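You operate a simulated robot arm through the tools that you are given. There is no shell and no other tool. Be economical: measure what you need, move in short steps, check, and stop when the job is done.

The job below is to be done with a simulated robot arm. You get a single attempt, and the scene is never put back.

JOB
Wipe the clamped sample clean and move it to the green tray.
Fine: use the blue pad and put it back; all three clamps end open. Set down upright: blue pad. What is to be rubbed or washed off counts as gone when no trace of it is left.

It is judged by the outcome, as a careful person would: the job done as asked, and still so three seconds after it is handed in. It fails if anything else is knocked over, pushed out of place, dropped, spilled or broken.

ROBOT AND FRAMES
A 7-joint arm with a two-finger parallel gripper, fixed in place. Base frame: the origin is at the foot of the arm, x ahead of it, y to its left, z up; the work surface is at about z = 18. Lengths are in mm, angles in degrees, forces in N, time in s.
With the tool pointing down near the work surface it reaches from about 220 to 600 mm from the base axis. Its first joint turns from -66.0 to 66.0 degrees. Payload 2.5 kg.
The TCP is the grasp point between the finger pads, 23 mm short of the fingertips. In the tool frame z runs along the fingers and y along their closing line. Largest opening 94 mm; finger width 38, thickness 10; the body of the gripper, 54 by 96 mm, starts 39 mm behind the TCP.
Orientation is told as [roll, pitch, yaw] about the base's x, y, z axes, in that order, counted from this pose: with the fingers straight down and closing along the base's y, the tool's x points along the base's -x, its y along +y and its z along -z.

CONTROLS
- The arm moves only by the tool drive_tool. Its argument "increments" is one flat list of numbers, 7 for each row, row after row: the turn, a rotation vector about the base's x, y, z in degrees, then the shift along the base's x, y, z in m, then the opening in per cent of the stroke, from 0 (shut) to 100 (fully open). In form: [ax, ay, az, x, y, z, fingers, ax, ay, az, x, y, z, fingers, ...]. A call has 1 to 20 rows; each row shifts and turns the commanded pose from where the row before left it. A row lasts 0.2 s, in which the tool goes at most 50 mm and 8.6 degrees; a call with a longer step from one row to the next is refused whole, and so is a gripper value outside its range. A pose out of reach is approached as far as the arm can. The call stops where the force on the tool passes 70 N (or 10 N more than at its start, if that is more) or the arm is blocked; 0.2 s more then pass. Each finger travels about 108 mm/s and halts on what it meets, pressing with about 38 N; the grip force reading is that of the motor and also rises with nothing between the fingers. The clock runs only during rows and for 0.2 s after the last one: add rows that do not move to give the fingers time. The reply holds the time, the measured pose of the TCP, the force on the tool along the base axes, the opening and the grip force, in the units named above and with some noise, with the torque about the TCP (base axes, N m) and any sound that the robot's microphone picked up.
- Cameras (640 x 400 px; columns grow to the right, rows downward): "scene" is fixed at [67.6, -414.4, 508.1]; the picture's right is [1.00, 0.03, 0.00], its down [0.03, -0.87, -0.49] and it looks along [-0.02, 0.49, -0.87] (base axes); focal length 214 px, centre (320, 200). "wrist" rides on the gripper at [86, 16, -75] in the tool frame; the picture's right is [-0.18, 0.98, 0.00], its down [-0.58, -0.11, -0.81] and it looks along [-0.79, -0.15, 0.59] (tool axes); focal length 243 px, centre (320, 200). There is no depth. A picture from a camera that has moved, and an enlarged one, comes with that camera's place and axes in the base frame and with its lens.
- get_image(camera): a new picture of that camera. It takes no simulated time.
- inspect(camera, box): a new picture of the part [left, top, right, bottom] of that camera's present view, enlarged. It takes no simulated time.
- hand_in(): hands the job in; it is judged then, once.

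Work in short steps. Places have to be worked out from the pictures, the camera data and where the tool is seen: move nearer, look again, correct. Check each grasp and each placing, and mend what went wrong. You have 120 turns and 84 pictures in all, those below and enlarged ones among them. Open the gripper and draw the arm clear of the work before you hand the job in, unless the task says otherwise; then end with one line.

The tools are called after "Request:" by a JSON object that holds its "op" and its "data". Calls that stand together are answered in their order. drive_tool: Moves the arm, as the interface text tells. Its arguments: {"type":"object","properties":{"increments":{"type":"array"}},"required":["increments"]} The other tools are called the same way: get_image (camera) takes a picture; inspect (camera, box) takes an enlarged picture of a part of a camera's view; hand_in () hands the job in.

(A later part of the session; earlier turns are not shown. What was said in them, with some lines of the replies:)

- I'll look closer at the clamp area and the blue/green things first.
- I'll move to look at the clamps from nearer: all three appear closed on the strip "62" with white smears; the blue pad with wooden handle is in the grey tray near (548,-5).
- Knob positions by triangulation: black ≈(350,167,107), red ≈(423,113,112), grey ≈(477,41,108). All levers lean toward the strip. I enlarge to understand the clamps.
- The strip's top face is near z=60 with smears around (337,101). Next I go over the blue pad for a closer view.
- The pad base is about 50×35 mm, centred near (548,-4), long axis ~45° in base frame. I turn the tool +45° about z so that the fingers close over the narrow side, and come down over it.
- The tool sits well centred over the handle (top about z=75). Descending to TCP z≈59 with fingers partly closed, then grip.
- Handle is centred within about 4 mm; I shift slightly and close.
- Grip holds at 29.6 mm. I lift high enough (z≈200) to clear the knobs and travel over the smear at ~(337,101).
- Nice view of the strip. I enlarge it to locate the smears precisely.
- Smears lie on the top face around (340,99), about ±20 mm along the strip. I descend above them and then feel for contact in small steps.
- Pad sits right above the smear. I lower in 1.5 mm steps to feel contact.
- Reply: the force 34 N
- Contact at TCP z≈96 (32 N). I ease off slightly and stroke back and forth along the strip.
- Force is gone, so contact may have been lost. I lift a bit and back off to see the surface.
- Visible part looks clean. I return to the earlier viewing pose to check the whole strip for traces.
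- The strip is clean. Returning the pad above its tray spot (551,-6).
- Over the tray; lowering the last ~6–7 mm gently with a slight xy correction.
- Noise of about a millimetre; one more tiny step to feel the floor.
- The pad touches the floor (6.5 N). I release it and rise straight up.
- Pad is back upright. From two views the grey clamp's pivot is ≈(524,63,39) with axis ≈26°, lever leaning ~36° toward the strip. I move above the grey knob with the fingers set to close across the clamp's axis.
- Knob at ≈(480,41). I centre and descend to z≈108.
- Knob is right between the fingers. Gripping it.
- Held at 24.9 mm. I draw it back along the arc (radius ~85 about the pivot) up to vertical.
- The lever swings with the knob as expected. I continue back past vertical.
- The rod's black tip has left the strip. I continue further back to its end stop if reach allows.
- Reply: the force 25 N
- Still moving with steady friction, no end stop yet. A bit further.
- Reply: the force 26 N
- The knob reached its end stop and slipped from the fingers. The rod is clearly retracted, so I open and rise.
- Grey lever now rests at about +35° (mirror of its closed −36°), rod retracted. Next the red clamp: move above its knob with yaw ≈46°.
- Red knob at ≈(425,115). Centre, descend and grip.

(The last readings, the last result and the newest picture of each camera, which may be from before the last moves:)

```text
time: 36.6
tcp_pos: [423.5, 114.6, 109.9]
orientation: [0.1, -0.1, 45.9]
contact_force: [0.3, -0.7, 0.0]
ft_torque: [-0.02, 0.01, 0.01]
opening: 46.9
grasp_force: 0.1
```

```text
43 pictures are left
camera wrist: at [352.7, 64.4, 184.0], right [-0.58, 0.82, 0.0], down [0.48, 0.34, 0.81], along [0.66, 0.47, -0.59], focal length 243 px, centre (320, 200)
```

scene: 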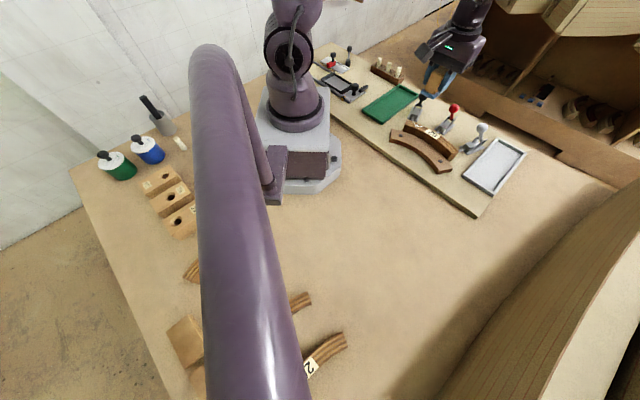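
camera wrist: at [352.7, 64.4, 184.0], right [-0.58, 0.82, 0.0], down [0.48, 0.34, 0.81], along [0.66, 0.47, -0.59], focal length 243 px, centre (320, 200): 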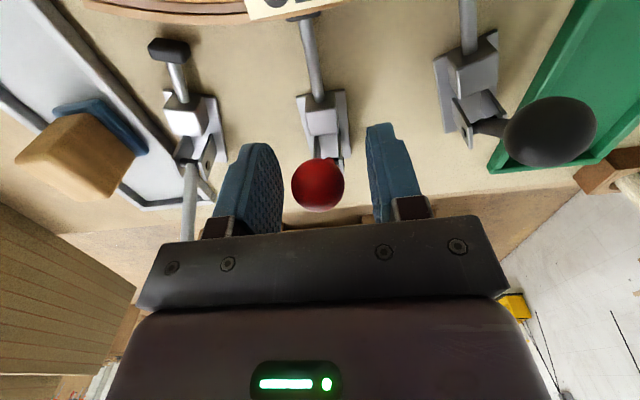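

Centred. Grip, then swing along the full arc to about +36°.

Request:
{"op": "drive_tool", "data": {"increments": [0, 0, 0, 0, 0, 0, 25, 0, 0, 0, 0, 0, 0, 15, 0, 0, 0, 0, 0, 0, 15, 0, 0, 0, 0.0035, 0.0036, 0.003, 15, 0, 0, 0, 0.0035, 0.0036, 0.003, 15, 0, 0, 0, 0.0038, 0.004, 0.0027, 15, 0, 0, 0, 0.0038, 0.004, 0.0023, 15, 0, 0, 0, 0.0049, 0.005, 0.002, 15, 0, 0, 0, 0.0049, 0.005, 0.0015, 15, 0, 0, 0, 0.0052, 0.0054, 0.001, 15, 0, 0, 0, 0.0052, 0.0054, 0.0005, 15, 0, 0, 0, 0.0052, 0.0054, -0.0003, 15, 0, 0, 0, 0.0052, 0.0054, -0.001, 15, 0, 0, 0, 0.0049, 0.005, -0.0015, 15, 0, 0, 0, 0.0049, 0.005, -0.002, 15, 0, 0, 0, 0.0038, 0.004, -0.0025, 15, 0, 0, 0, 0, 0, 0, 15]}}

Request:
{"op": "get_image", "data": {"camera": "wrist"}}

Request:
{"op": "inspect", "data": {"camera": "scene", "box": [380, 60, 530, 180]}}

```text
time: 40.2
tcp_pos: [484.7, 173.7, 117.2]
orientation: [-0.3, 0.0, 45.7]
contact_force: [5.6, -20.5, 15.6]
ft_torque: [-0.81, 0.94, 0.17]
opening: 24.8
grasp_force: 44.7
```

```text
42 pictures are left
camera wrist: at [412.8, 124.0, 191.9], right [-0.58, 0.82, -0.01], down [0.48, 0.34, 0.81], along [0.66, 0.46, -0.59], focal length 243 px, centre (320, 200)
```

wrist: 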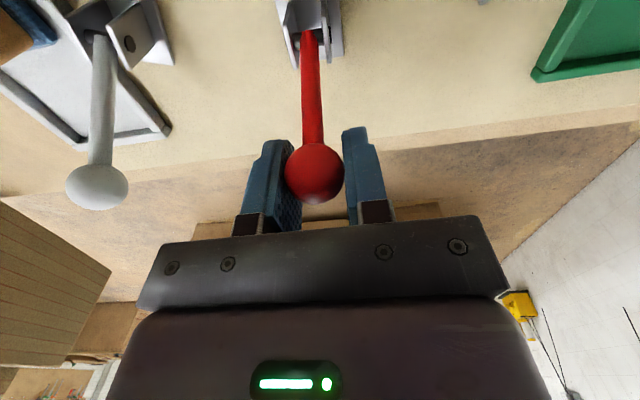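

```text
3.33 times, centred on (455, 120) of scene
camera zoom: at [67.5, -414.4, 508.1], right [1.0, 0.03, 0.0], down [0.03, -0.87, -0.49], along [-0.02, 0.49, -0.87], focal length 715 px, centre (-130, 467)
```

zoom: 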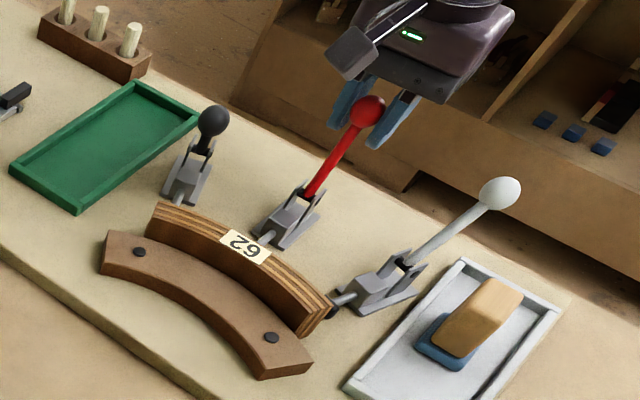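

Nearly there; continue the last part to the end stop.

Request:
{"op": "drive_tool", "data": {"increments": [0, 0, 0, 0.0035, 0.0036, -0.003, 15, 0, 0, 0, 0.0035, 0.0036, -0.003, 15, 0, 0, 0, 0.0033, 0.0034, -0.0035, 15, 0, 0, 0, 0.003, 0.003, -0.0035, 15, 0, 0, 0, 0, 0, 0, 15]}}

Request:
{"op": "get_image", "data": {"camera": "wrist"}}

Request:
{"op": "inspect", "data": {"camera": "scene", "box": [380, 60, 530, 180]}}

```text
time: 41.4
tcp_pos: [497.7, 187.8, 104.5]
orientation: [-0.3, -0.1, 45.7]
contact_force: [15.7, -17.4, 20.2]
ft_torque: [-0.78, 1.11, 0.26]
opening: 25.1
grasp_force: 45.3
```

```text
40 pictures are left
camera wrist: at [426.6, 137.9, 179.7], right [-0.58, 0.82, -0.01], down [0.48, 0.34, 0.81], along [0.66, 0.46, -0.59], focal length 243 px, centre (320, 200)
```

wrist: 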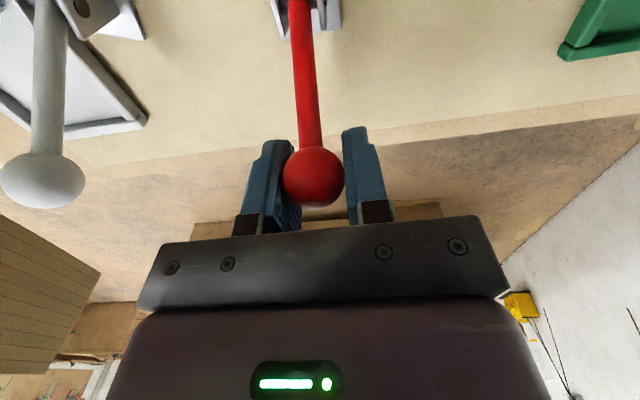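

```text
3.33 times, centred on (455, 120) of scene
camera zoom: at [67.5, -414.5, 508.1], right [1.0, 0.03, 0.0], down [0.03, -0.87, -0.49], along [-0.02, 0.49, -0.87], focal length 715 px, centre (-130, 467)
```

zoom: 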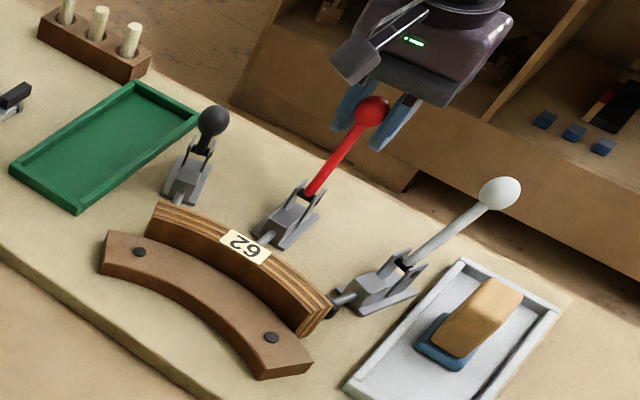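

Request:
{"op": "drive_tool", "data": {"increments": [0, 0, 0, 0.003, 0.003, -0.0035, 15, 0, 0, 0, 0.003, 0.003, -0.004, 15, 0, 0, 0, 0.003, 0.003, -0.005, 15, 0, 0, 0, 0, 0, 0, 15]}}

Request:
{"op": "inspect", "data": {"camera": "wrist", "box": [200, 0, 440, 230]}}

```text
time: 42.4
tcp_pos: [506.1, 196.9, 93.3]
orientation: [-0.3, 0.1, 45.7]
contact_force: [-4.1, -26.9, 32.2]
ft_torque: [-0.13, 0.31, 0.19]
opening: 25.1
grasp_force: 44.8
```

```text
1.74 times, centred on (320, 115) of wrist
camera zoom: at [435.2, 146.4, 167.5], right [-0.58, 0.82, -0.01], down [0.48, 0.34, 0.81], along [0.66, 0.46, -0.59], focal length 422 px, centre (320, 348)
```

zoom: 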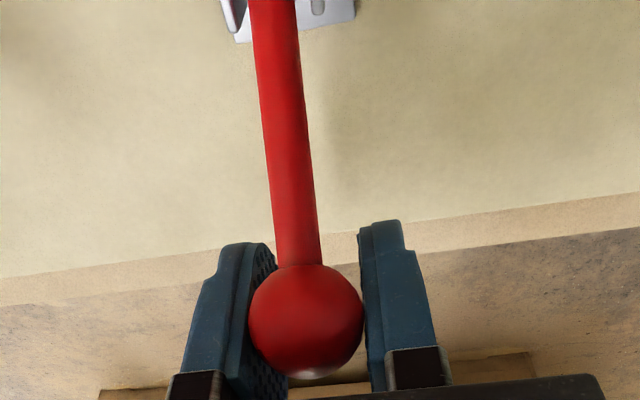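

Force has grown to ~40 N: it's on its stop. Release and rise, then look.

Request:
{"op": "drive_tool", "data": {"increments": [0, 0, 0, 0, 0, 0, 40, 0, 0, 0, 0, 0, 0, 55, 0, 0, 0, 0, 0, 0, 55, 0, 0, 0, 0, 0, 0.03, 55, 0, 0, 0, 0, 0, 0.03, 55, 0, 0, 0, 0, 0, 0.02, 55, 0, 0, 0, 0, 0, 0, 55]}}

Request:
{"op": "inspect", "data": {"camera": "scene", "box": [380, 60, 530, 180]}}

```text
time: 44.0
tcp_pos: [506.2, 199.8, 170.5]
orientation: [0.0, 0.1, 45.9]
contact_force: [0.2, -0.8, 0.1]
ft_torque: [-0.02, -0.01, 0.03]
opening: 51.5
grasp_force: 0.0
```

```text
3.33 times, centred on (455, 120) of scene
camera zoom: at [67.6, -414.4, 508.1], right [1.0, 0.03, 0.0], down [0.03, -0.87, -0.49], along [-0.02, 0.49, -0.87], focal length 715 px, centre (-130, 467)
```

zoom: 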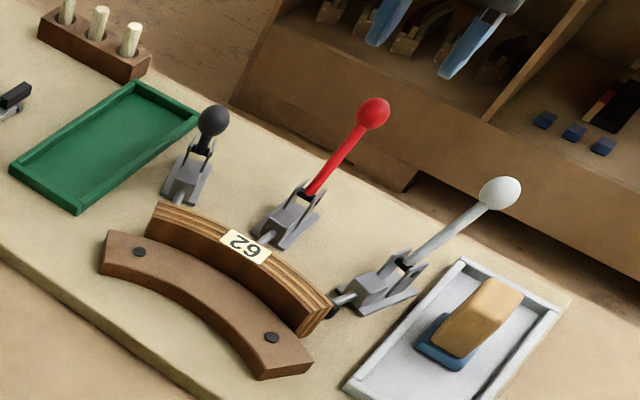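

Red open. Now to the black knob with yaw ≈67°.

Request:
{"op": "drive_tool", "data": {"increments": [0, 0, 5.2, -0.0388, -0.008, 0, 55, 0, 0, 5.2, -0.0388, -0.008, 0, 55, 0, 0, 5.2, -0.0388, -0.008, 0, 55, 0, 0, 5.2, -0.0388, -0.008, 0, 55, 0, 0, 0, 0, 0, 0, 55]}}

Request:
{"op": "get_image", "data": {"camera": "wrist"}}

```text
time: 45.2
tcp_pos: [350.0, 167.1, 171.8]
orientation: [0.0, 0.1, 66.8]
contact_force: [0.6, 1.1, 0.7]
ft_torque: [-0.01, -0.01, 0.01]
opening: 51.7
grasp_force: 0.1
```

```text
36 pictures are left
camera wrist: at [302.2, 95.0, 246.4], right [-0.83, 0.56, 0.0], down [0.33, 0.49, 0.81], along [0.45, 0.67, -0.59], focal length 243 px, centre (320, 200)
```

wrist: 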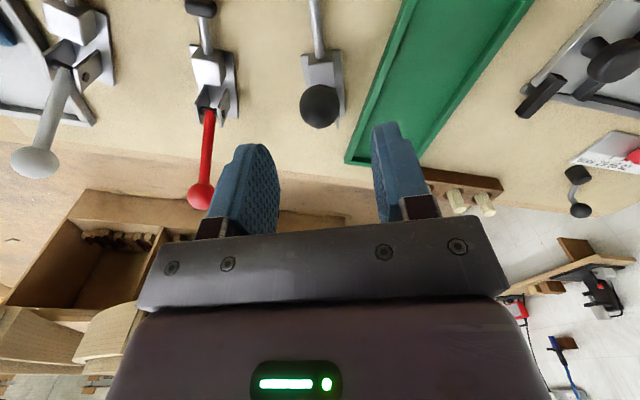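

Black knob ≈(352,168). Centre, descend.

Request:
{"op": "drive_tool", "data": {"increments": [0, 0, 0, 0.0015, 0.0015, -0.03, 50, 0, 0, 0, 0, 0, -0.02, 50, 0, 0, 0, 0, 0, -0.012, 50, 0, 0, 0, 0, 0, 0, 50]}}

Request:
{"op": "get_image", "data": {"camera": "wrist"}}

```text
time: 46.2
tcp_pos: [352.5, 166.2, 110.2]
orientation: [0.0, 0.0, 66.7]
contact_force: [-0.3, -0.2, -1.0]
ft_torque: [0.0, 0.0, -0.01]
opening: 47.2
grasp_force: 0.0
```

```text
35 pictures are left
camera wrist: at [303.4, 95.2, 184.4], right [-0.83, 0.56, 0.0], down [0.33, 0.49, 0.81], along [0.45, 0.67, -0.59], focal length 243 px, centre (320, 200)
```

wrist: 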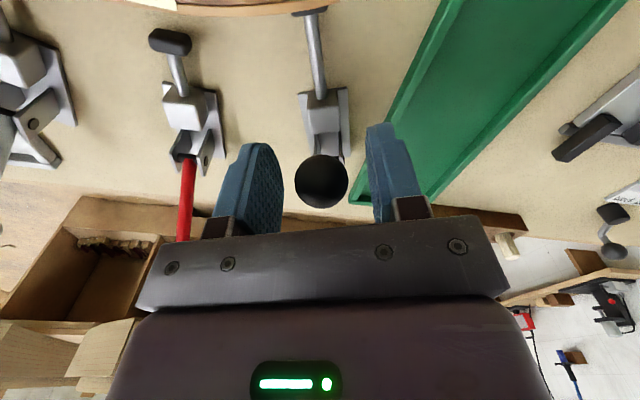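

Centred; grip and swing it back along the arc toward +36°.

Request:
{"op": "drive_tool", "data": {"increments": [0, 0, 0, 0, 0, 0, 25, 0, 0, 0, 0, 0, 0, 15, 0, 0, 0, 0, 0, 0, 15, 0, 0, 0, 0.002, 0.0046, 0.003, 15, 0, 0, 0, 0.002, 0.0046, 0.003, 15, 0, 0, 0, 0.0022, 0.0051, 0.0027, 15, 0, 0, 0, 0.0022, 0.0051, 0.0023, 15, 0, 0, 0, 0.0028, 0.0064, 0.002, 15, 0, 0, 0, 0.0028, 0.0064, 0.0015, 15, 0, 0, 0, 0.003, 0.0069, 0.001, 15, 0, 0, 0, 0.003, 0.0069, 0.0005, 15, 0, 0, 0, 0.003, 0.0069, -0.0003, 15, 0, 0, 0, 0.003, 0.0069, -0.001, 15, 0, 0, 0, 0.0028, 0.0064, -0.0015, 15, 0, 0, 0, 0.0028, 0.0064, -0.002, 15, 0, 0, 0, 0.0022, 0.0051, -0.0025, 15, 0, 0, 0, 0.002, 0.0046, -0.003, 15, 0, 0, 0, 0.002, 0.0046, -0.003, 15, 0, 0, 0, 0, 0, 0, 15]}}

Request:
{"op": "get_image", "data": {"camera": "wrist"}}

Request:
{"op": "inspect", "data": {"camera": "scene", "box": [360, 50, 510, 170]}}

```text
time: 50.2
tcp_pos: [392.0, 253.1, 113.7]
orientation: [-0.4, -0.1, 66.5]
contact_force: [22.1, -14.8, 21.1]
ft_torque: [-1.06, 0.57, 0.3]
opening: 25.2
grasp_force: 45.1
```

```text
34 pictures are left
camera wrist: at [343.0, 181.5, 187.8], right [-0.83, 0.56, -0.01], down [0.33, 0.49, 0.81], along [0.46, 0.67, -0.59], focal length 243 px, centre (320, 200)
```

wrist: 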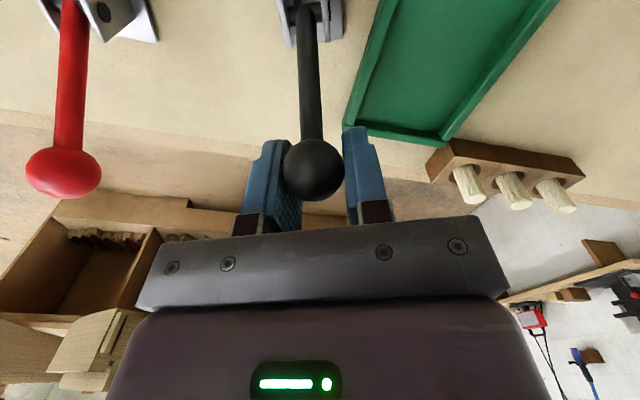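

```text
3.33 times, centred on (435, 110) of scene
camera zoom: at [67.5, -414.5, 508.1], right [1.0, 0.03, 0.0], down [0.03, -0.87, -0.49], along [-0.02, 0.49, -0.87], focal length 715 px, centre (-63, 500)
```

zoom: 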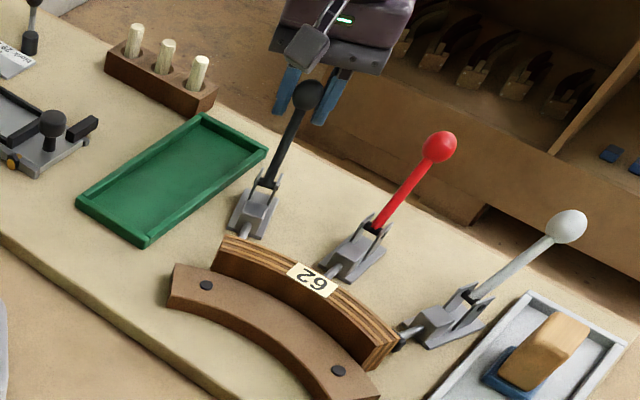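

Some lateral load, so I correct sideways a little and finish the swing to the stop.

Request:
{"op": "drive_tool", "data": {"increments": [0, 0, 0, 0.0034, 0.0026, -0.003, 15, 0, 0, 0, 0.003, 0.003, -0.0035, 15, 0, 0, 0, 0.0016, 0.0037, -0.0035, 15, 0, 0, 0, 0.0014, 0.0032, -0.004, 15, 0, 0, 0, 0.0012, 0.0028, -0.004, 15, 0, 0, 0, 0, 0, 0, 15]}}

Request:
{"op": "inspect", "data": {"camera": "scene", "box": [360, 50, 510, 170]}}

```text
time: 51.6
tcp_pos: [400.6, 270.2, 96.6]
orientation: [-0.1, 0.0, 66.8]
contact_force: [4.5, -16.1, 37.3]
ft_torque: [-1.1, 0.53, 0.14]
opening: 25.0
grasp_force: 45.3
```

```text
3.33 times, centred on (435, 110) of scene
camera zoom: at [67.4, -414.5, 508.1], right [1.0, 0.03, 0.0], down [0.03, -0.87, -0.49], along [-0.02, 0.49, -0.87], focal length 715 px, centre (-63, 500)
```

zoom: 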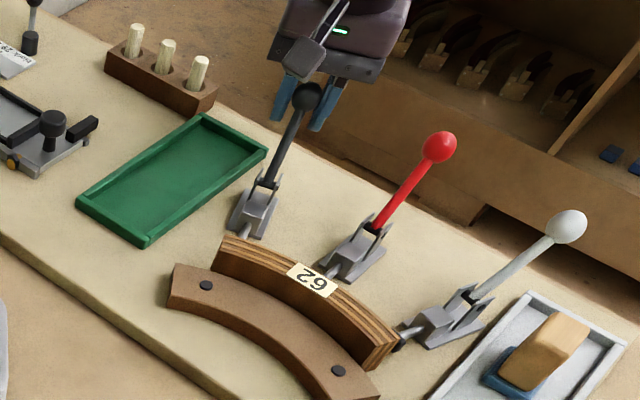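

On its stop too. Release, rise, and move to view the strip and all three rods from yaw ≈45°.

Request:
{"op": "drive_tool", "data": {"increments": [0, 0, 0, 0, 0, 0, 40, 0, 0, 0, 0, 0, 0, 55, 0, 0, 0, 0, 0, 0, 55, 0, 0, 0, 0, 0, 0.04, 55, 0, 0, 0, 0, 0, 0.04, 55, 0, 0, -6, -0.012, -0.032, 0.01, 55, 0, 0, -6, -0.012, -0.032, 0.01, 55, 0, 0, -6, -0.012, -0.032, 0.01, 55, 0, 0, -5, -0.012, -0.032, 0.01, 55, 0, 0, 0, -0.005, -0.03, 0, 55, 0, 0, 0, 0, 0, 0, 55]}}

Request:
{"op": "get_image", "data": {"camera": "wrist"}}

Request:
{"op": "inspect", "data": {"camera": "wrist", "box": [150, 0, 390, 150]}}

Request:
{"op": "inspect", "data": {"camera": "scene", "box": [360, 60, 510, 180]}}

```text
time: 54.0
tcp_pos: [346.3, 112.1, 212.3]
orientation: [0.1, 0.0, 43.7]
contact_force: [-1.0, 0.6, 0.2]
ft_torque: [0.01, -0.01, -0.01]
opening: 51.8
grasp_force: 0.0
```

```text
31 pictures are left
camera wrist: at [272.1, 64.9, 287.7], right [-0.55, 0.84, 0.0], down [0.5, 0.32, 0.81], along [0.68, 0.44, -0.59], focal length 243 px, centre (320, 200)
```

wrist: 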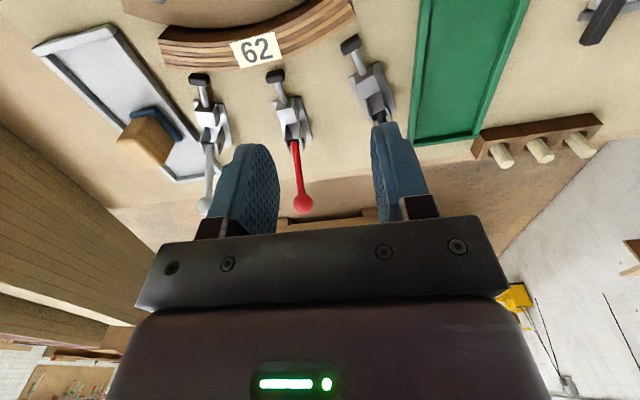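

```text
2.67 times, centred on (270, 75) of wrist
camera zoom: at [272.1, 64.9, 287.7], right [-0.55, 0.84, 0.0], down [0.5, 0.32, 0.81], along [0.68, 0.44, -0.59], focal length 647 px, centre (453, 533)
```

zoom: 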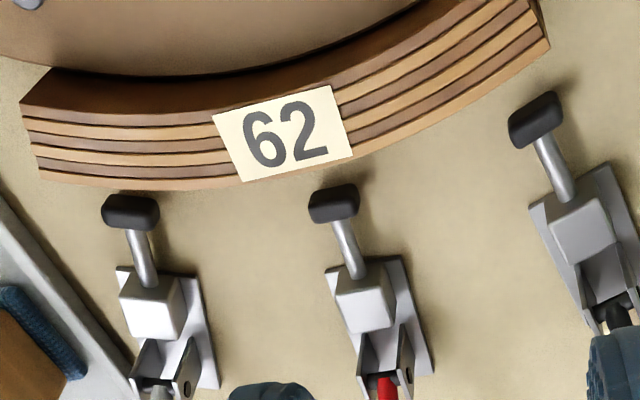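

```text
3.33 times, centred on (435, 120) of scene
camera zoom: at [67.5, -414.4, 508.1], right [1.0, 0.03, 0.0], down [0.03, -0.87, -0.49], along [-0.02, 0.49, -0.87], focal length 715 px, centre (-63, 467)
```

zoom: 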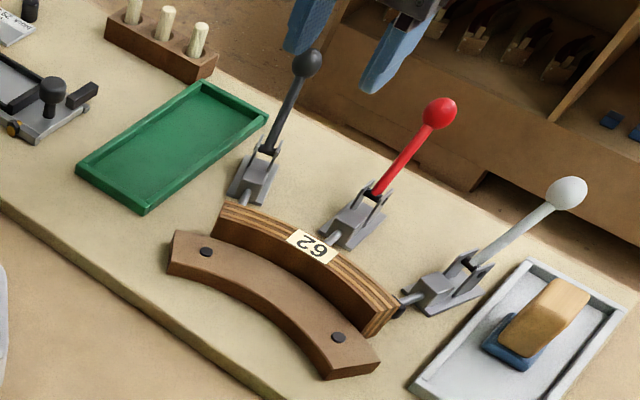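

All three rods are retracted about 16 mm and the strip is clean. I plan to grasp the strip between the red and black rods at ≈(352,97.5), closing along ~55°, i.e. yaw −35°. Turning there first, staying above.

Request:
{"op": "drive_tool", "data": {"increments": [0, 0, -7.9, 0.0006, -0.0015, -0.005, 55, 0, 0, -7.9, 0.0006, -0.0015, -0.005, 55, 0, 0, -7.9, 0.0006, -0.0015, -0.005, 55, 0, 0, -7.9, 0.0006, -0.0015, -0.005, 55, 0, 0, -7.9, 0.0006, -0.0015, -0.005, 55, 0, 0, -7.9, 0.0006, -0.0015, -0.005, 50, 0, 0, -7.9, 0.0006, -0.0015, -0.005, 50, 0, 0, -7.9, 0.0006, -0.0015, -0.005, 48, 0, 0, -7.9, 0.0006, -0.0015, -0.005, 46, 0, 0, -7.6, 0.0006, -0.0015, -0.005, 46, 0, 0, 0, 0, 0, -0.02, 46, 0, 0, 0, 0, 0, 0, 46]}}

Request:
{"op": "get_image", "data": {"camera": "wrist"}}

```text
time: 56.6
tcp_pos: [352.8, 96.6, 143.9]
orientation: [0.0, 0.0, -35.1]
contact_force: [-0.2, -0.3, -0.1]
ft_torque: [-0.01, 0.01, 0.04]
opening: 43.3
grasp_force: 0.2
```

```text
28 pictures are left
camera wrist: at [292.0, 160.7, 218.7], right [0.72, 0.7, 0.0], down [0.41, -0.42, 0.81], along [0.56, -0.58, -0.59], focal length 243 px, centre (320, 200)
```

wrist: 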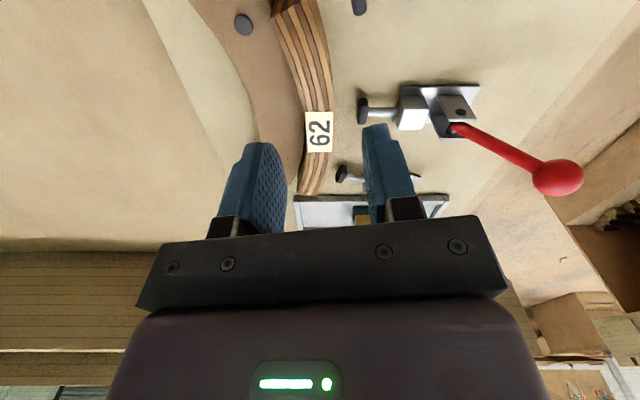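

Request:
{"op": "inspect", "data": {"camera": "wrist", "box": [230, 0, 430, 160]}}

```text
2.50 times, centred on (330, 80) of wrist
camera zoom: at [292.0, 160.7, 218.7], right [0.72, 0.7, 0.0], down [0.41, -0.42, 0.81], along [0.56, -0.58, -0.59], focal length 606 px, centre (295, 500)
```

zoom: 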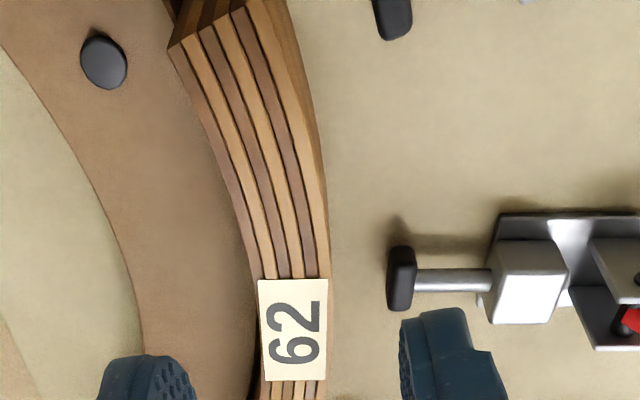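

Strip centre is ~3 mm toward the inner side from my axis; correct and descend to TCP z≈64, with the fingertips staying above the form (~35).

Request:
{"op": "drive_tool", "data": {"increments": [0, 0, 0, -0.0017, -0.0024, -0.03, 46, 0, 0, 0, 0, 0, -0.03, 46, 0, 0, 0, 0, 0, -0.012, 46, 0, 0, 0, 0, 0, -0.006, 46, 0, 0, 0, 0, 0, 0, 46]}}

Request:
{"op": "get_image", "data": {"camera": "wrist"}}

Request:
{"op": "inspect", "data": {"camera": "scene", "box": [360, 60, 510, 180]}}

```text
time: 57.8
tcp_pos: [350.9, 94.9, 66.1]
orientation: [0.1, 0.0, -35.1]
contact_force: [0.3, 0.3, -0.1]
ft_torque: [0.01, -0.01, -0.02]
opening: 43.2
grasp_force: 0.0
```

```text
26 pictures are left
camera wrist: at [289.8, 157.9, 139.9], right [0.71, 0.7, 0.0], down [0.41, -0.42, 0.81], along [0.56, -0.58, -0.59], focal length 243 px, centre (320, 200)
```

wrist: 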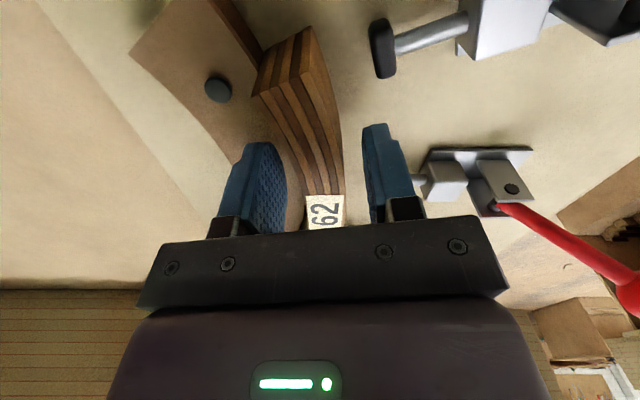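

```text
3.33 times, centred on (435, 120) of scene
camera zoom: at [67.6, -414.4, 508.1], right [1.0, 0.03, 0.0], down [0.03, -0.87, -0.49], along [-0.02, 0.49, -0.87], focal length 715 px, centre (-63, 467)
```

zoom: 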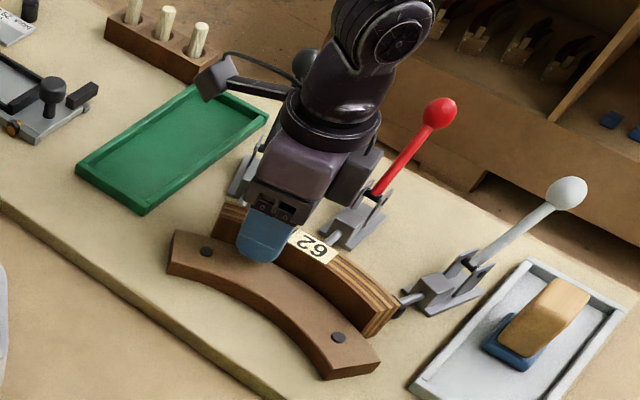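

Strip is well centred. Lower 3 mm and close.

Request:
{"op": "drive_tool", "data": {"increments": [0, 0, 0, 0, 0, -0.003, 46, 0, 0, 0, 0, 0, 0, 30, 0, 0, 0, 0, 0, 0, 15, 0, 0, 0, 0, 0, 0, 5, 0, 0, 0, 0, 0, 0, 5]}}

```text
time: 59.0
tcp_pos: [351.9, 94.1, 62.2]
orientation: [0.1, 0.0, -35.0]
contact_force: [0.8, -1.5, 1.9]
ft_torque: [0.01, 0.11, 0.17]
opening: 24.5
grasp_force: 37.9
```

Held at 24.5 mm. Lift slowly and check.

Request:
{"op": "drive_tool", "data": {"increments": [0, 0, 0, 0, 0, 0.01, 0, 0, 0, 0, 0, 0, 0.02, 0, 0, 0, 0, 0, 0, 0.03, 0, 0, 0, 0, 0, 0, 0.03, 0, 0, 0, 0, 0, 0, 0.03, 0, 0, 0, 0, 0, 0, 0, 0]}}

Request:
{"op": "get_image", "data": {"camera": "wrist"}}

Request:
{"op": "get_image", "data": {"camera": "scene"}}

```text
time: 60.4
tcp_pos: [350.0, 96.0, 180.9]
orientation: [0.0, 0.1, -34.9]
contact_force: [0.6, 0.4, -0.6]
ft_torque: [0.0, 0.03, 0.04]
opening: 24.8
grasp_force: 37.6
```

```text
24 pictures are left
camera wrist: at [288.8, 159.0, 256.0], right [0.71, 0.7, 0.0], down [0.41, -0.42, 0.81], along [0.56, -0.58, -0.59], focal length 243 px, centre (320, 200)
```

wrist: 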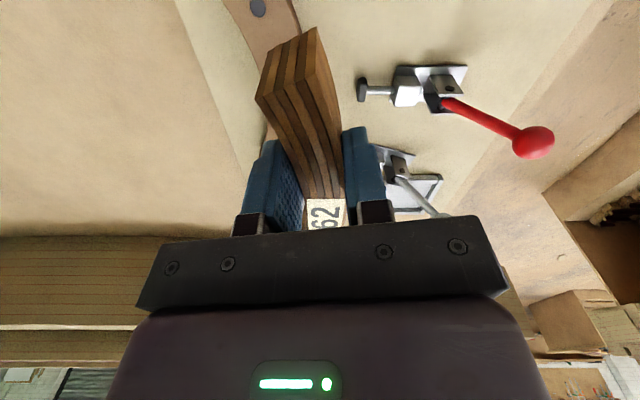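

```text
23 pictures are left
```

scene: 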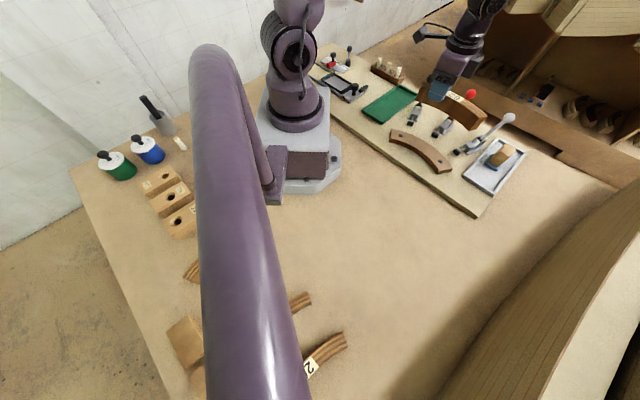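

Strip lifted cleanly. Rotate +91° and carry it above the green tray (TCP target ≈(262,220)).

Request:
{"op": "drive_tool", "data": {"increments": [0, 0, 8.27, -0.008, 0.01127, 0.001, 0, 0, 0, 8.27, -0.008, 0.01127, 0, 0, 0, 0, 8.27, -0.008, 0.01127, 0, 0, 0, 0, 8.27, -0.008, 0.01127, 0, 0, 0, 0, 8.27, -0.008, 0.01127, 0, 0, 0, 0, 8.27, -0.008, 0.01127, 0, 0, 0, 0, 8.27, -0.008, 0.01127, 0, 0, 0, 0, 8.27, -0.008, 0.01127, 0, 0, 0, 0, 8.27, -0.008, 0.01127, 0, 0, 0, 0, 8.27, -0.008, 0.01127, 0, 0, 0, 0, 8.27, -0.008, 0.01127, 0, 0, 0, 0, 0, 0, 0, 0, 0]}}

Request:
{"op": "get_image", "data": {"camera": "wrist"}}

Request:
{"op": "inspect", "data": {"camera": "scene", "box": [320, 20, 480, 148]}}

```text
time: 63.0
tcp_pos: [264.2, 219.3, 184.9]
orientation: [0.0, 0.0, 56.1]
contact_force: [-1.0, 0.1, -1.6]
ft_torque: [-0.02, 0.03, -0.01]
opening: 24.5
grasp_force: 38.0
```

```text
22 pictures are left
camera wrist: at [203.2, 157.7, 259.3], right [-0.71, 0.7, 0.0], down [0.41, 0.42, 0.81], along [0.57, 0.58, -0.59], focal length 243 px, centre (320, 200)
```

wrist: 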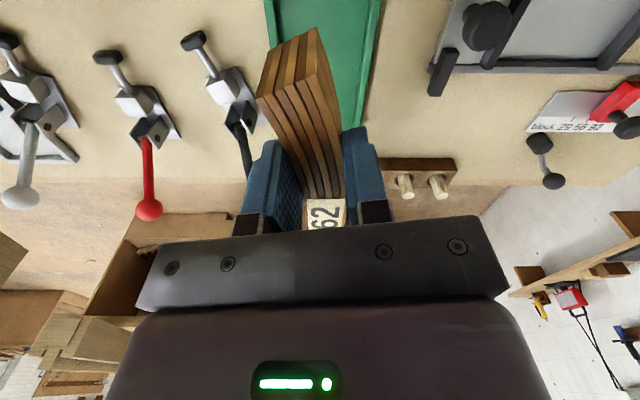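

```text
3.12 times, centred on (400, 84) of scene
camera zoom: at [67.6, -414.4, 508.1], right [1.0, 0.03, 0.0], down [0.03, -0.87, -0.49], along [-0.02, 0.49, -0.87], focal length 670 px, centre (70, 562)
```

zoom: 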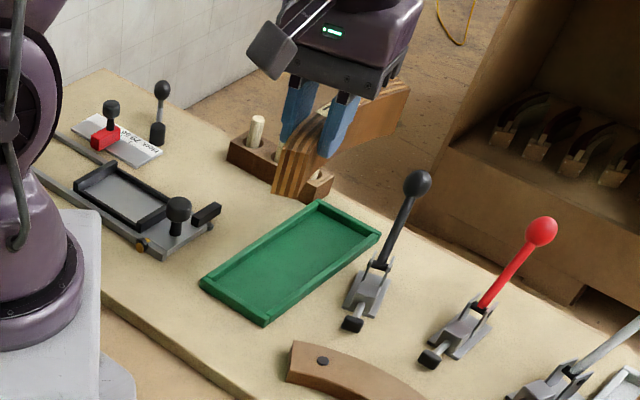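

Tray is ~205×82 mm centred (287,240); strip's centre is at ≈(290,243). I correct by −3 mm in x and y, and descend to just above.

Request:
{"op": "drive_tool", "data": {"increments": [0, 0, 0, -0.003, -0.0025, -0.04, 0, 0, 0, 0, 0, 0, -0.035, 0, 0, 0, 0, 0, 0, -0.02, 0, 0, 0, 0, 0, 0, 0, 0]}}

Request:
{"op": "get_image", "data": {"camera": "wrist"}}

Request:
{"op": "inspect", "data": {"camera": "scene", "box": [320, 20, 480, 148]}}

```text
time: 64.0
tcp_pos: [260.7, 217.8, 88.9]
orientation: [0.1, 0.0, 56.1]
contact_force: [0.1, -0.2, -1.8]
ft_torque: [-0.01, 0.04, -0.04]
opening: 24.7
grasp_force: 38.2
```

```text
20 pictures are left
camera wrist: at [198.6, 155.6, 163.3], right [-0.71, 0.7, 0.0], down [0.42, 0.42, 0.81], along [0.57, 0.57, -0.59], focal length 243 px, centre (320, 200)
```

wrist: 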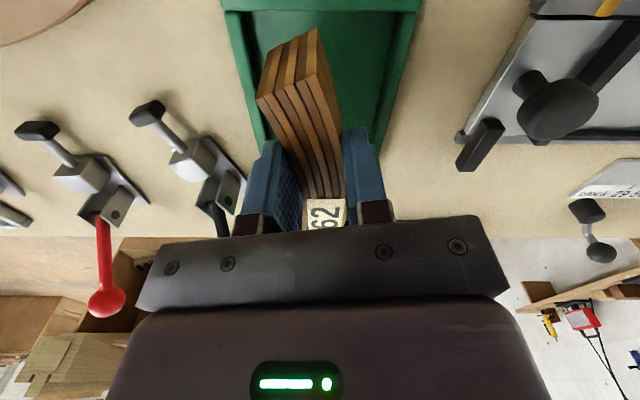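

```text
3.12 times, centred on (400, 84) of scene
camera zoom: at [67.6, -414.4, 508.1], right [1.0, 0.03, 0.0], down [0.03, -0.87, -0.49], along [-0.02, 0.49, -0.87], focal length 670 px, centre (70, 562)
```

zoom: 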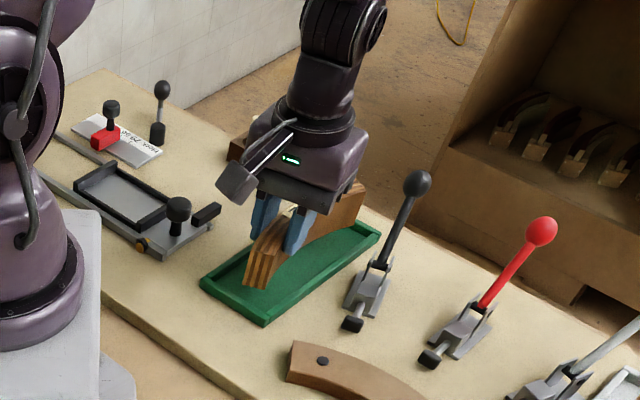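

The near end projects ~12 mm inside the tray's end wall and centred sideways. Lower to near contact.

Request:
{"op": "drive_tool", "data": {"increments": [0, 0, 0, 0, 0, -0.012, 0, 0, 0, 0, 0, 0, -0.006, 0, 0, 0, 0, 0, 0, -0.002, 0, 0, 0, 0, 0, 0, 0, 0]}}

```text
time: 65.0
tcp_pos: [259.8, 217.5, 69.9]
orientation: [-0.1, -0.3, 56.0]
contact_force: [-1.0, 2.7, 29.0]
ft_torque: [-0.36, 0.42, -0.2]
opening: 24.6
grasp_force: 38.1
```

Contact at z≈70, earlier than hoped (29 N). I check whether it's the tray floor or a rim.

Request:
{"op": "drive_tool", "data": {"increments": [0, 0, 0, 0, 0, 0.0015, 0, 0, 0, 0, 0, 0, 0, 0]}}

Request:
{"op": "inspect", "data": {"camera": "wrist", "box": [210, 0, 450, 200]}}

Request:
{"op": "inspect", "data": {"camera": "scene", "box": [355, 60, 435, 130]}}

```text
time: 65.6
tcp_pos: [260.6, 217.5, 70.5]
orientation: [0.0, 0.0, 56.0]
contact_force: [1.5, 3.2, 5.6]
ft_torque: [0.62, -0.63, 0.02]
opening: 24.5
grasp_force: 37.9
```

```text
2.00 times, centred on (330, 100) of wrist
camera zoom: at [198.9, 155.0, 145.6], right [-0.71, 0.7, 0.0], down [0.42, 0.42, 0.81], along [0.57, 0.57, -0.59], focal length 485 px, centre (300, 400)
```

zoom: 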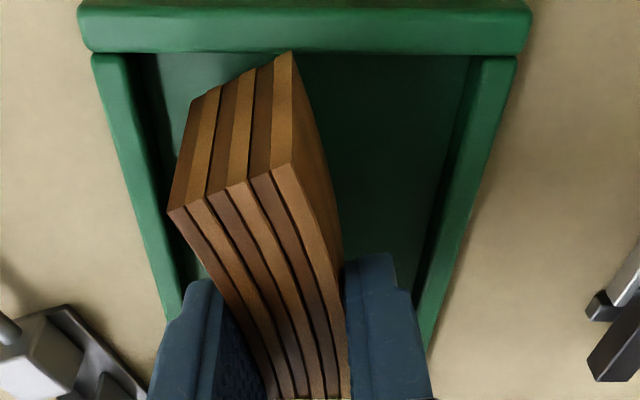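

```text
5.71 times, centred on (395, 95) of scene
camera zoom: at [67.5, -414.4, 508.1], right [1.0, 0.03, 0.0], down [0.03, -0.87, -0.49], along [-0.02, 0.49, -0.87], focal length 1226 px, centre (-109, 800)
```

zoom: 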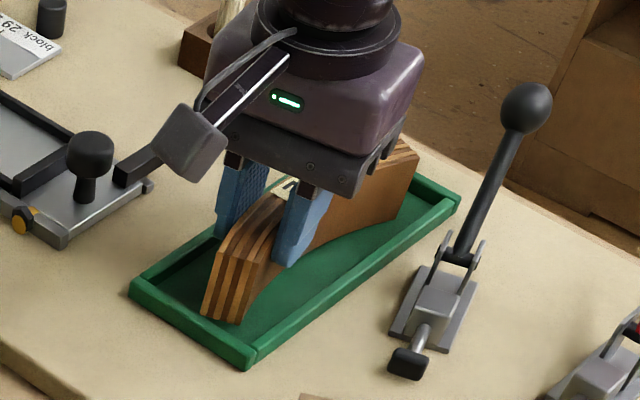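

Strip lies inside the rims at both ends, and the load now is just the sagging far end on the floor. I press back down slightly to seat it flat, then open.

Request:
{"op": "drive_tool", "data": {"increments": [0, 0, 0, 0, 0, -0.0015, 0, 0, 0, 0, 0, 0, -0.0006, 0, 0, 0, 0, 0, 0, 0, 0]}}

```text
time: 66.4
tcp_pos: [259.8, 217.4, 70.2]
orientation: [-0.1, 0.0, 56.0]
contact_force: [-5.9, -1.4, 40.3]
ft_torque: [-0.13, 0.2, -0.07]
opening: 24.6
grasp_force: 38.2
```

Firm, central contact: seated flat. Open gently.

Request:
{"op": "drive_tool", "data": {"increments": [0, 0, 0, 0, 0, 0.001, 15, 0, 0, 0, 0, 0, 0, 35, 0, 0, 0, 0, 0, 0, 45, 0, 0, 0, 0, 0, 0, 45]}}

Request:
{"op": "inspect", "data": {"camera": "wrist", "box": [210, 0, 450, 200]}}

```text
time: 67.4
tcp_pos: [260.5, 217.8, 69.0]
orientation: [-0.1, -0.1, 56.0]
contact_force: [0.2, -0.3, -0.1]
ft_torque: [-0.03, 0.04, 0.01]
opening: 42.4
grasp_force: 0.1
```

```text
2.00 times, centred on (330, 100) of wrist
camera zoom: at [198.9, 155.0, 144.2], right [-0.71, 0.7, 0.0], down [0.42, 0.42, 0.81], along [0.57, 0.57, -0.59], focal length 485 px, centre (300, 400)
```

zoom: 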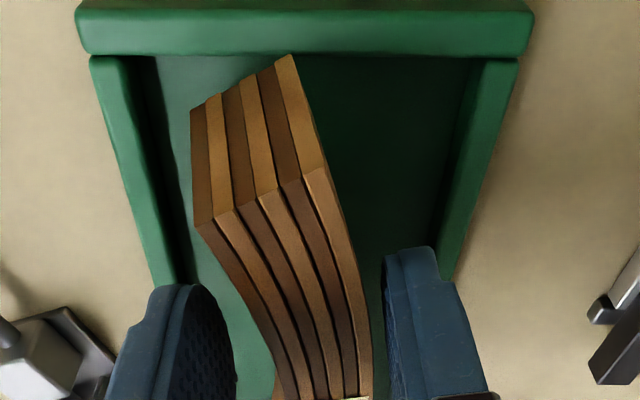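

The strip stands free in the tray. Rise straight up and draw clear.

Request:
{"op": "drive_tool", "data": {"increments": [0, 0, 0, 0, 0, 0.015, 45, 0, 0, 0, 0, 0, 0.03, 45, 0, 0, 0, 0, 0, 0.04, 45, 0, 0, 0, 0, 0, 0.04, 45, 0, 0, 0, 0, 0, 0.04, 60, 0, 0, 0, 0, -0.03, 0.03, 60, 0, 0, 0, 0, -0.03, 0.02, 60, 0, 0, 0, 0, 0, 0, 60]}}

Request:
{"op": "get_image", "data": {"camera": "wrist"}}

Request:
{"op": "inspect", "data": {"camera": "scene", "box": [320, 40, 480, 150]}}

Request:
{"op": "get_image", "data": {"camera": "scene"}}

```text
time: 69.2
tcp_pos: [261.2, 157.9, 284.1]
orientation: [-0.1, 0.0, 56.0]
contact_force: [-0.1, 0.2, -0.3]
ft_torque: [0.0, -0.02, -0.02]
opening: 56.4
grasp_force: 0.1
```

```text
15 pictures are left
camera wrist: at [199.2, 95.8, 359.0], right [-0.71, 0.7, 0.0], down [0.42, 0.42, 0.81], along [0.57, 0.57, -0.59], focal length 243 px, centre (320, 200)
```

wrist: 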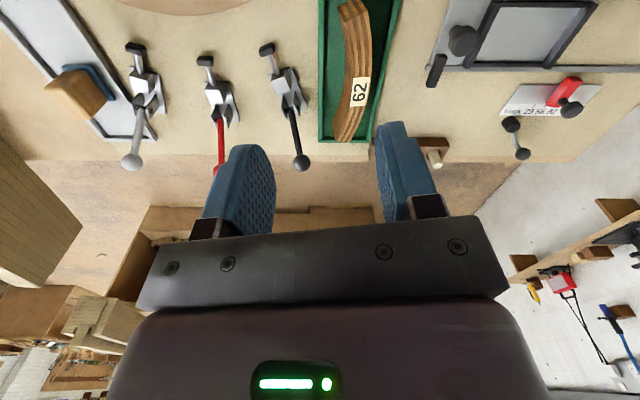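

```text
3.64 times, centred on (400, 95) of scene
camera zoom: at [67.5, -414.4, 508.1], right [1.0, 0.03, 0.0], down [0.03, -0.87, -0.49], along [-0.02, 0.49, -0.87], focal length 780 px, centre (29, 582)
```

zoom: 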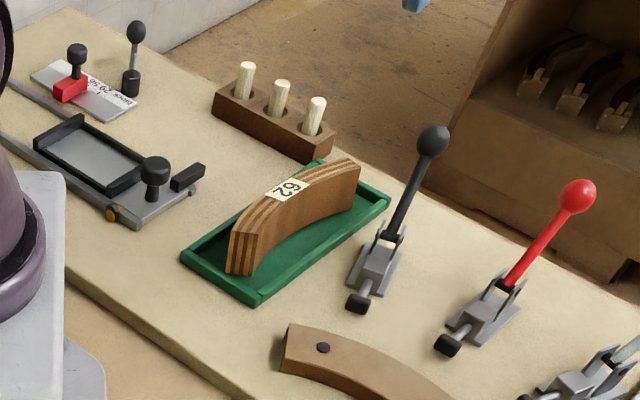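

```text
13 pictures are left
```

scene: 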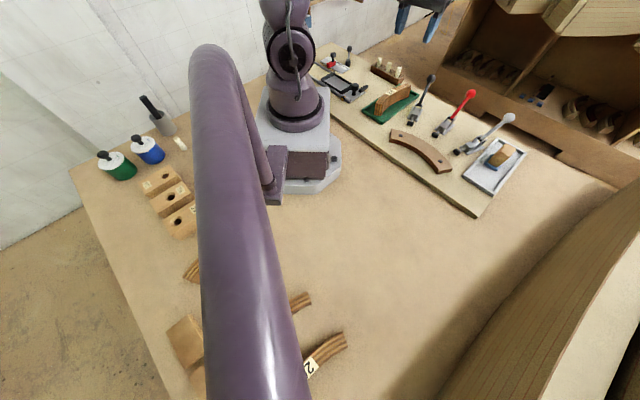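

Everything looks right. One last check of the strip's far side, which I haven't fully seen.

Request:
{"op": "drive_tool", "data": {"increments": [0, 0, -8.3, 0, 0.008, -0.004, 60, 0, 0, -8.3, 0, 0.008, -0.004, 60, 0, 0, -8.3, 0, 0.008, -0.004, 60, 0, 0, -8.3, 0, 0.008, -0.004, 60, 0, 0, -8.3, 0, 0.008, -0.004, 60, 0, 0, -8.3, 0, 0.008, -0.004, 60, 0, 0, -8.3, 0, 0.008, -0.004, 60, 0, 0, -8.3, 0, 0.008, -0.004, 60, 0, 0, -8.3, 0, 0.008, -0.004, 60, 0, 0, -8.3, 0, 0.008, -0.004, 60, 0, 0, -8, 0, 0.008, -0.004, 60, 0, 0, 0, 0, 0, 0, 60]}}

Request:
{"op": "inspect", "data": {"camera": "wrist", "box": [200, 0, 440, 150]}}

```text
time: 71.8
tcp_pos: [259.5, 245.6, 240.5]
orientation: [0.1, 0.1, -35.2]
contact_force: [0.2, -0.2, 0.2]
ft_torque: [-0.03, 0.03, -0.04]
opening: 56.4
grasp_force: 0.1
```

```text
2.67 times, centred on (320, 75) of wrist
camera zoom: at [198.7, 308.2, 314.6], right [0.72, 0.7, 0.0], down [0.41, -0.42, 0.81], along [0.56, -0.58, -0.59], focal length 647 px, centre (320, 533)
```

zoom: 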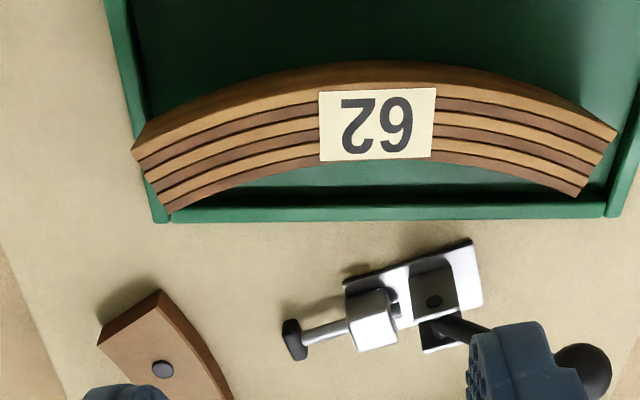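

Clean on every side and within the tray. I raise the arm clear and hand in.

Request:
{"op": "drive_tool", "data": {"increments": [0, 0, 0, 0, -0.02, 0.04, 80, 0, 0, 0, 0, -0.03, 0.04, 80, 0, 0, 0, 0, -0.03, 0.04, 80, 0, 0, 0, 0, 0, 0, 80]}}

Request:
{"op": "get_image", "data": {"camera": "scene"}}

```text
time: 72.8
tcp_pos: [263.5, 165.0, 360.1]
orientation: [0.0, 0.1, -35.0]
contact_force: [0.5, 0.2, -0.1]
ft_torque: [0.01, 0.01, -0.03]
opening: 75.4
grasp_force: 0.2
```

```text
11 pictures are left
```

scene: 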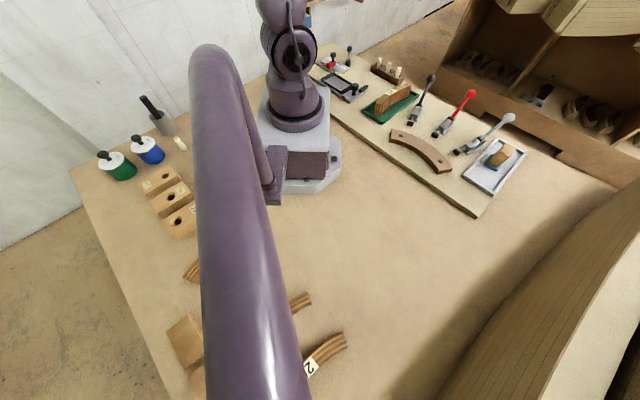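

All is in place: strip clean in the green tray, pad upright in its tray, three clamps open, arm clear.

Request:
{"op": "hand_in", "data": {}}

```text
The job is handed in.
```

The job is handed in: sample 62 was wiped clean with no trace visible in the last pictures and stands in the green tray, the blue pad is back upright in its own tray, all three clamps are open, and the arm is clear.
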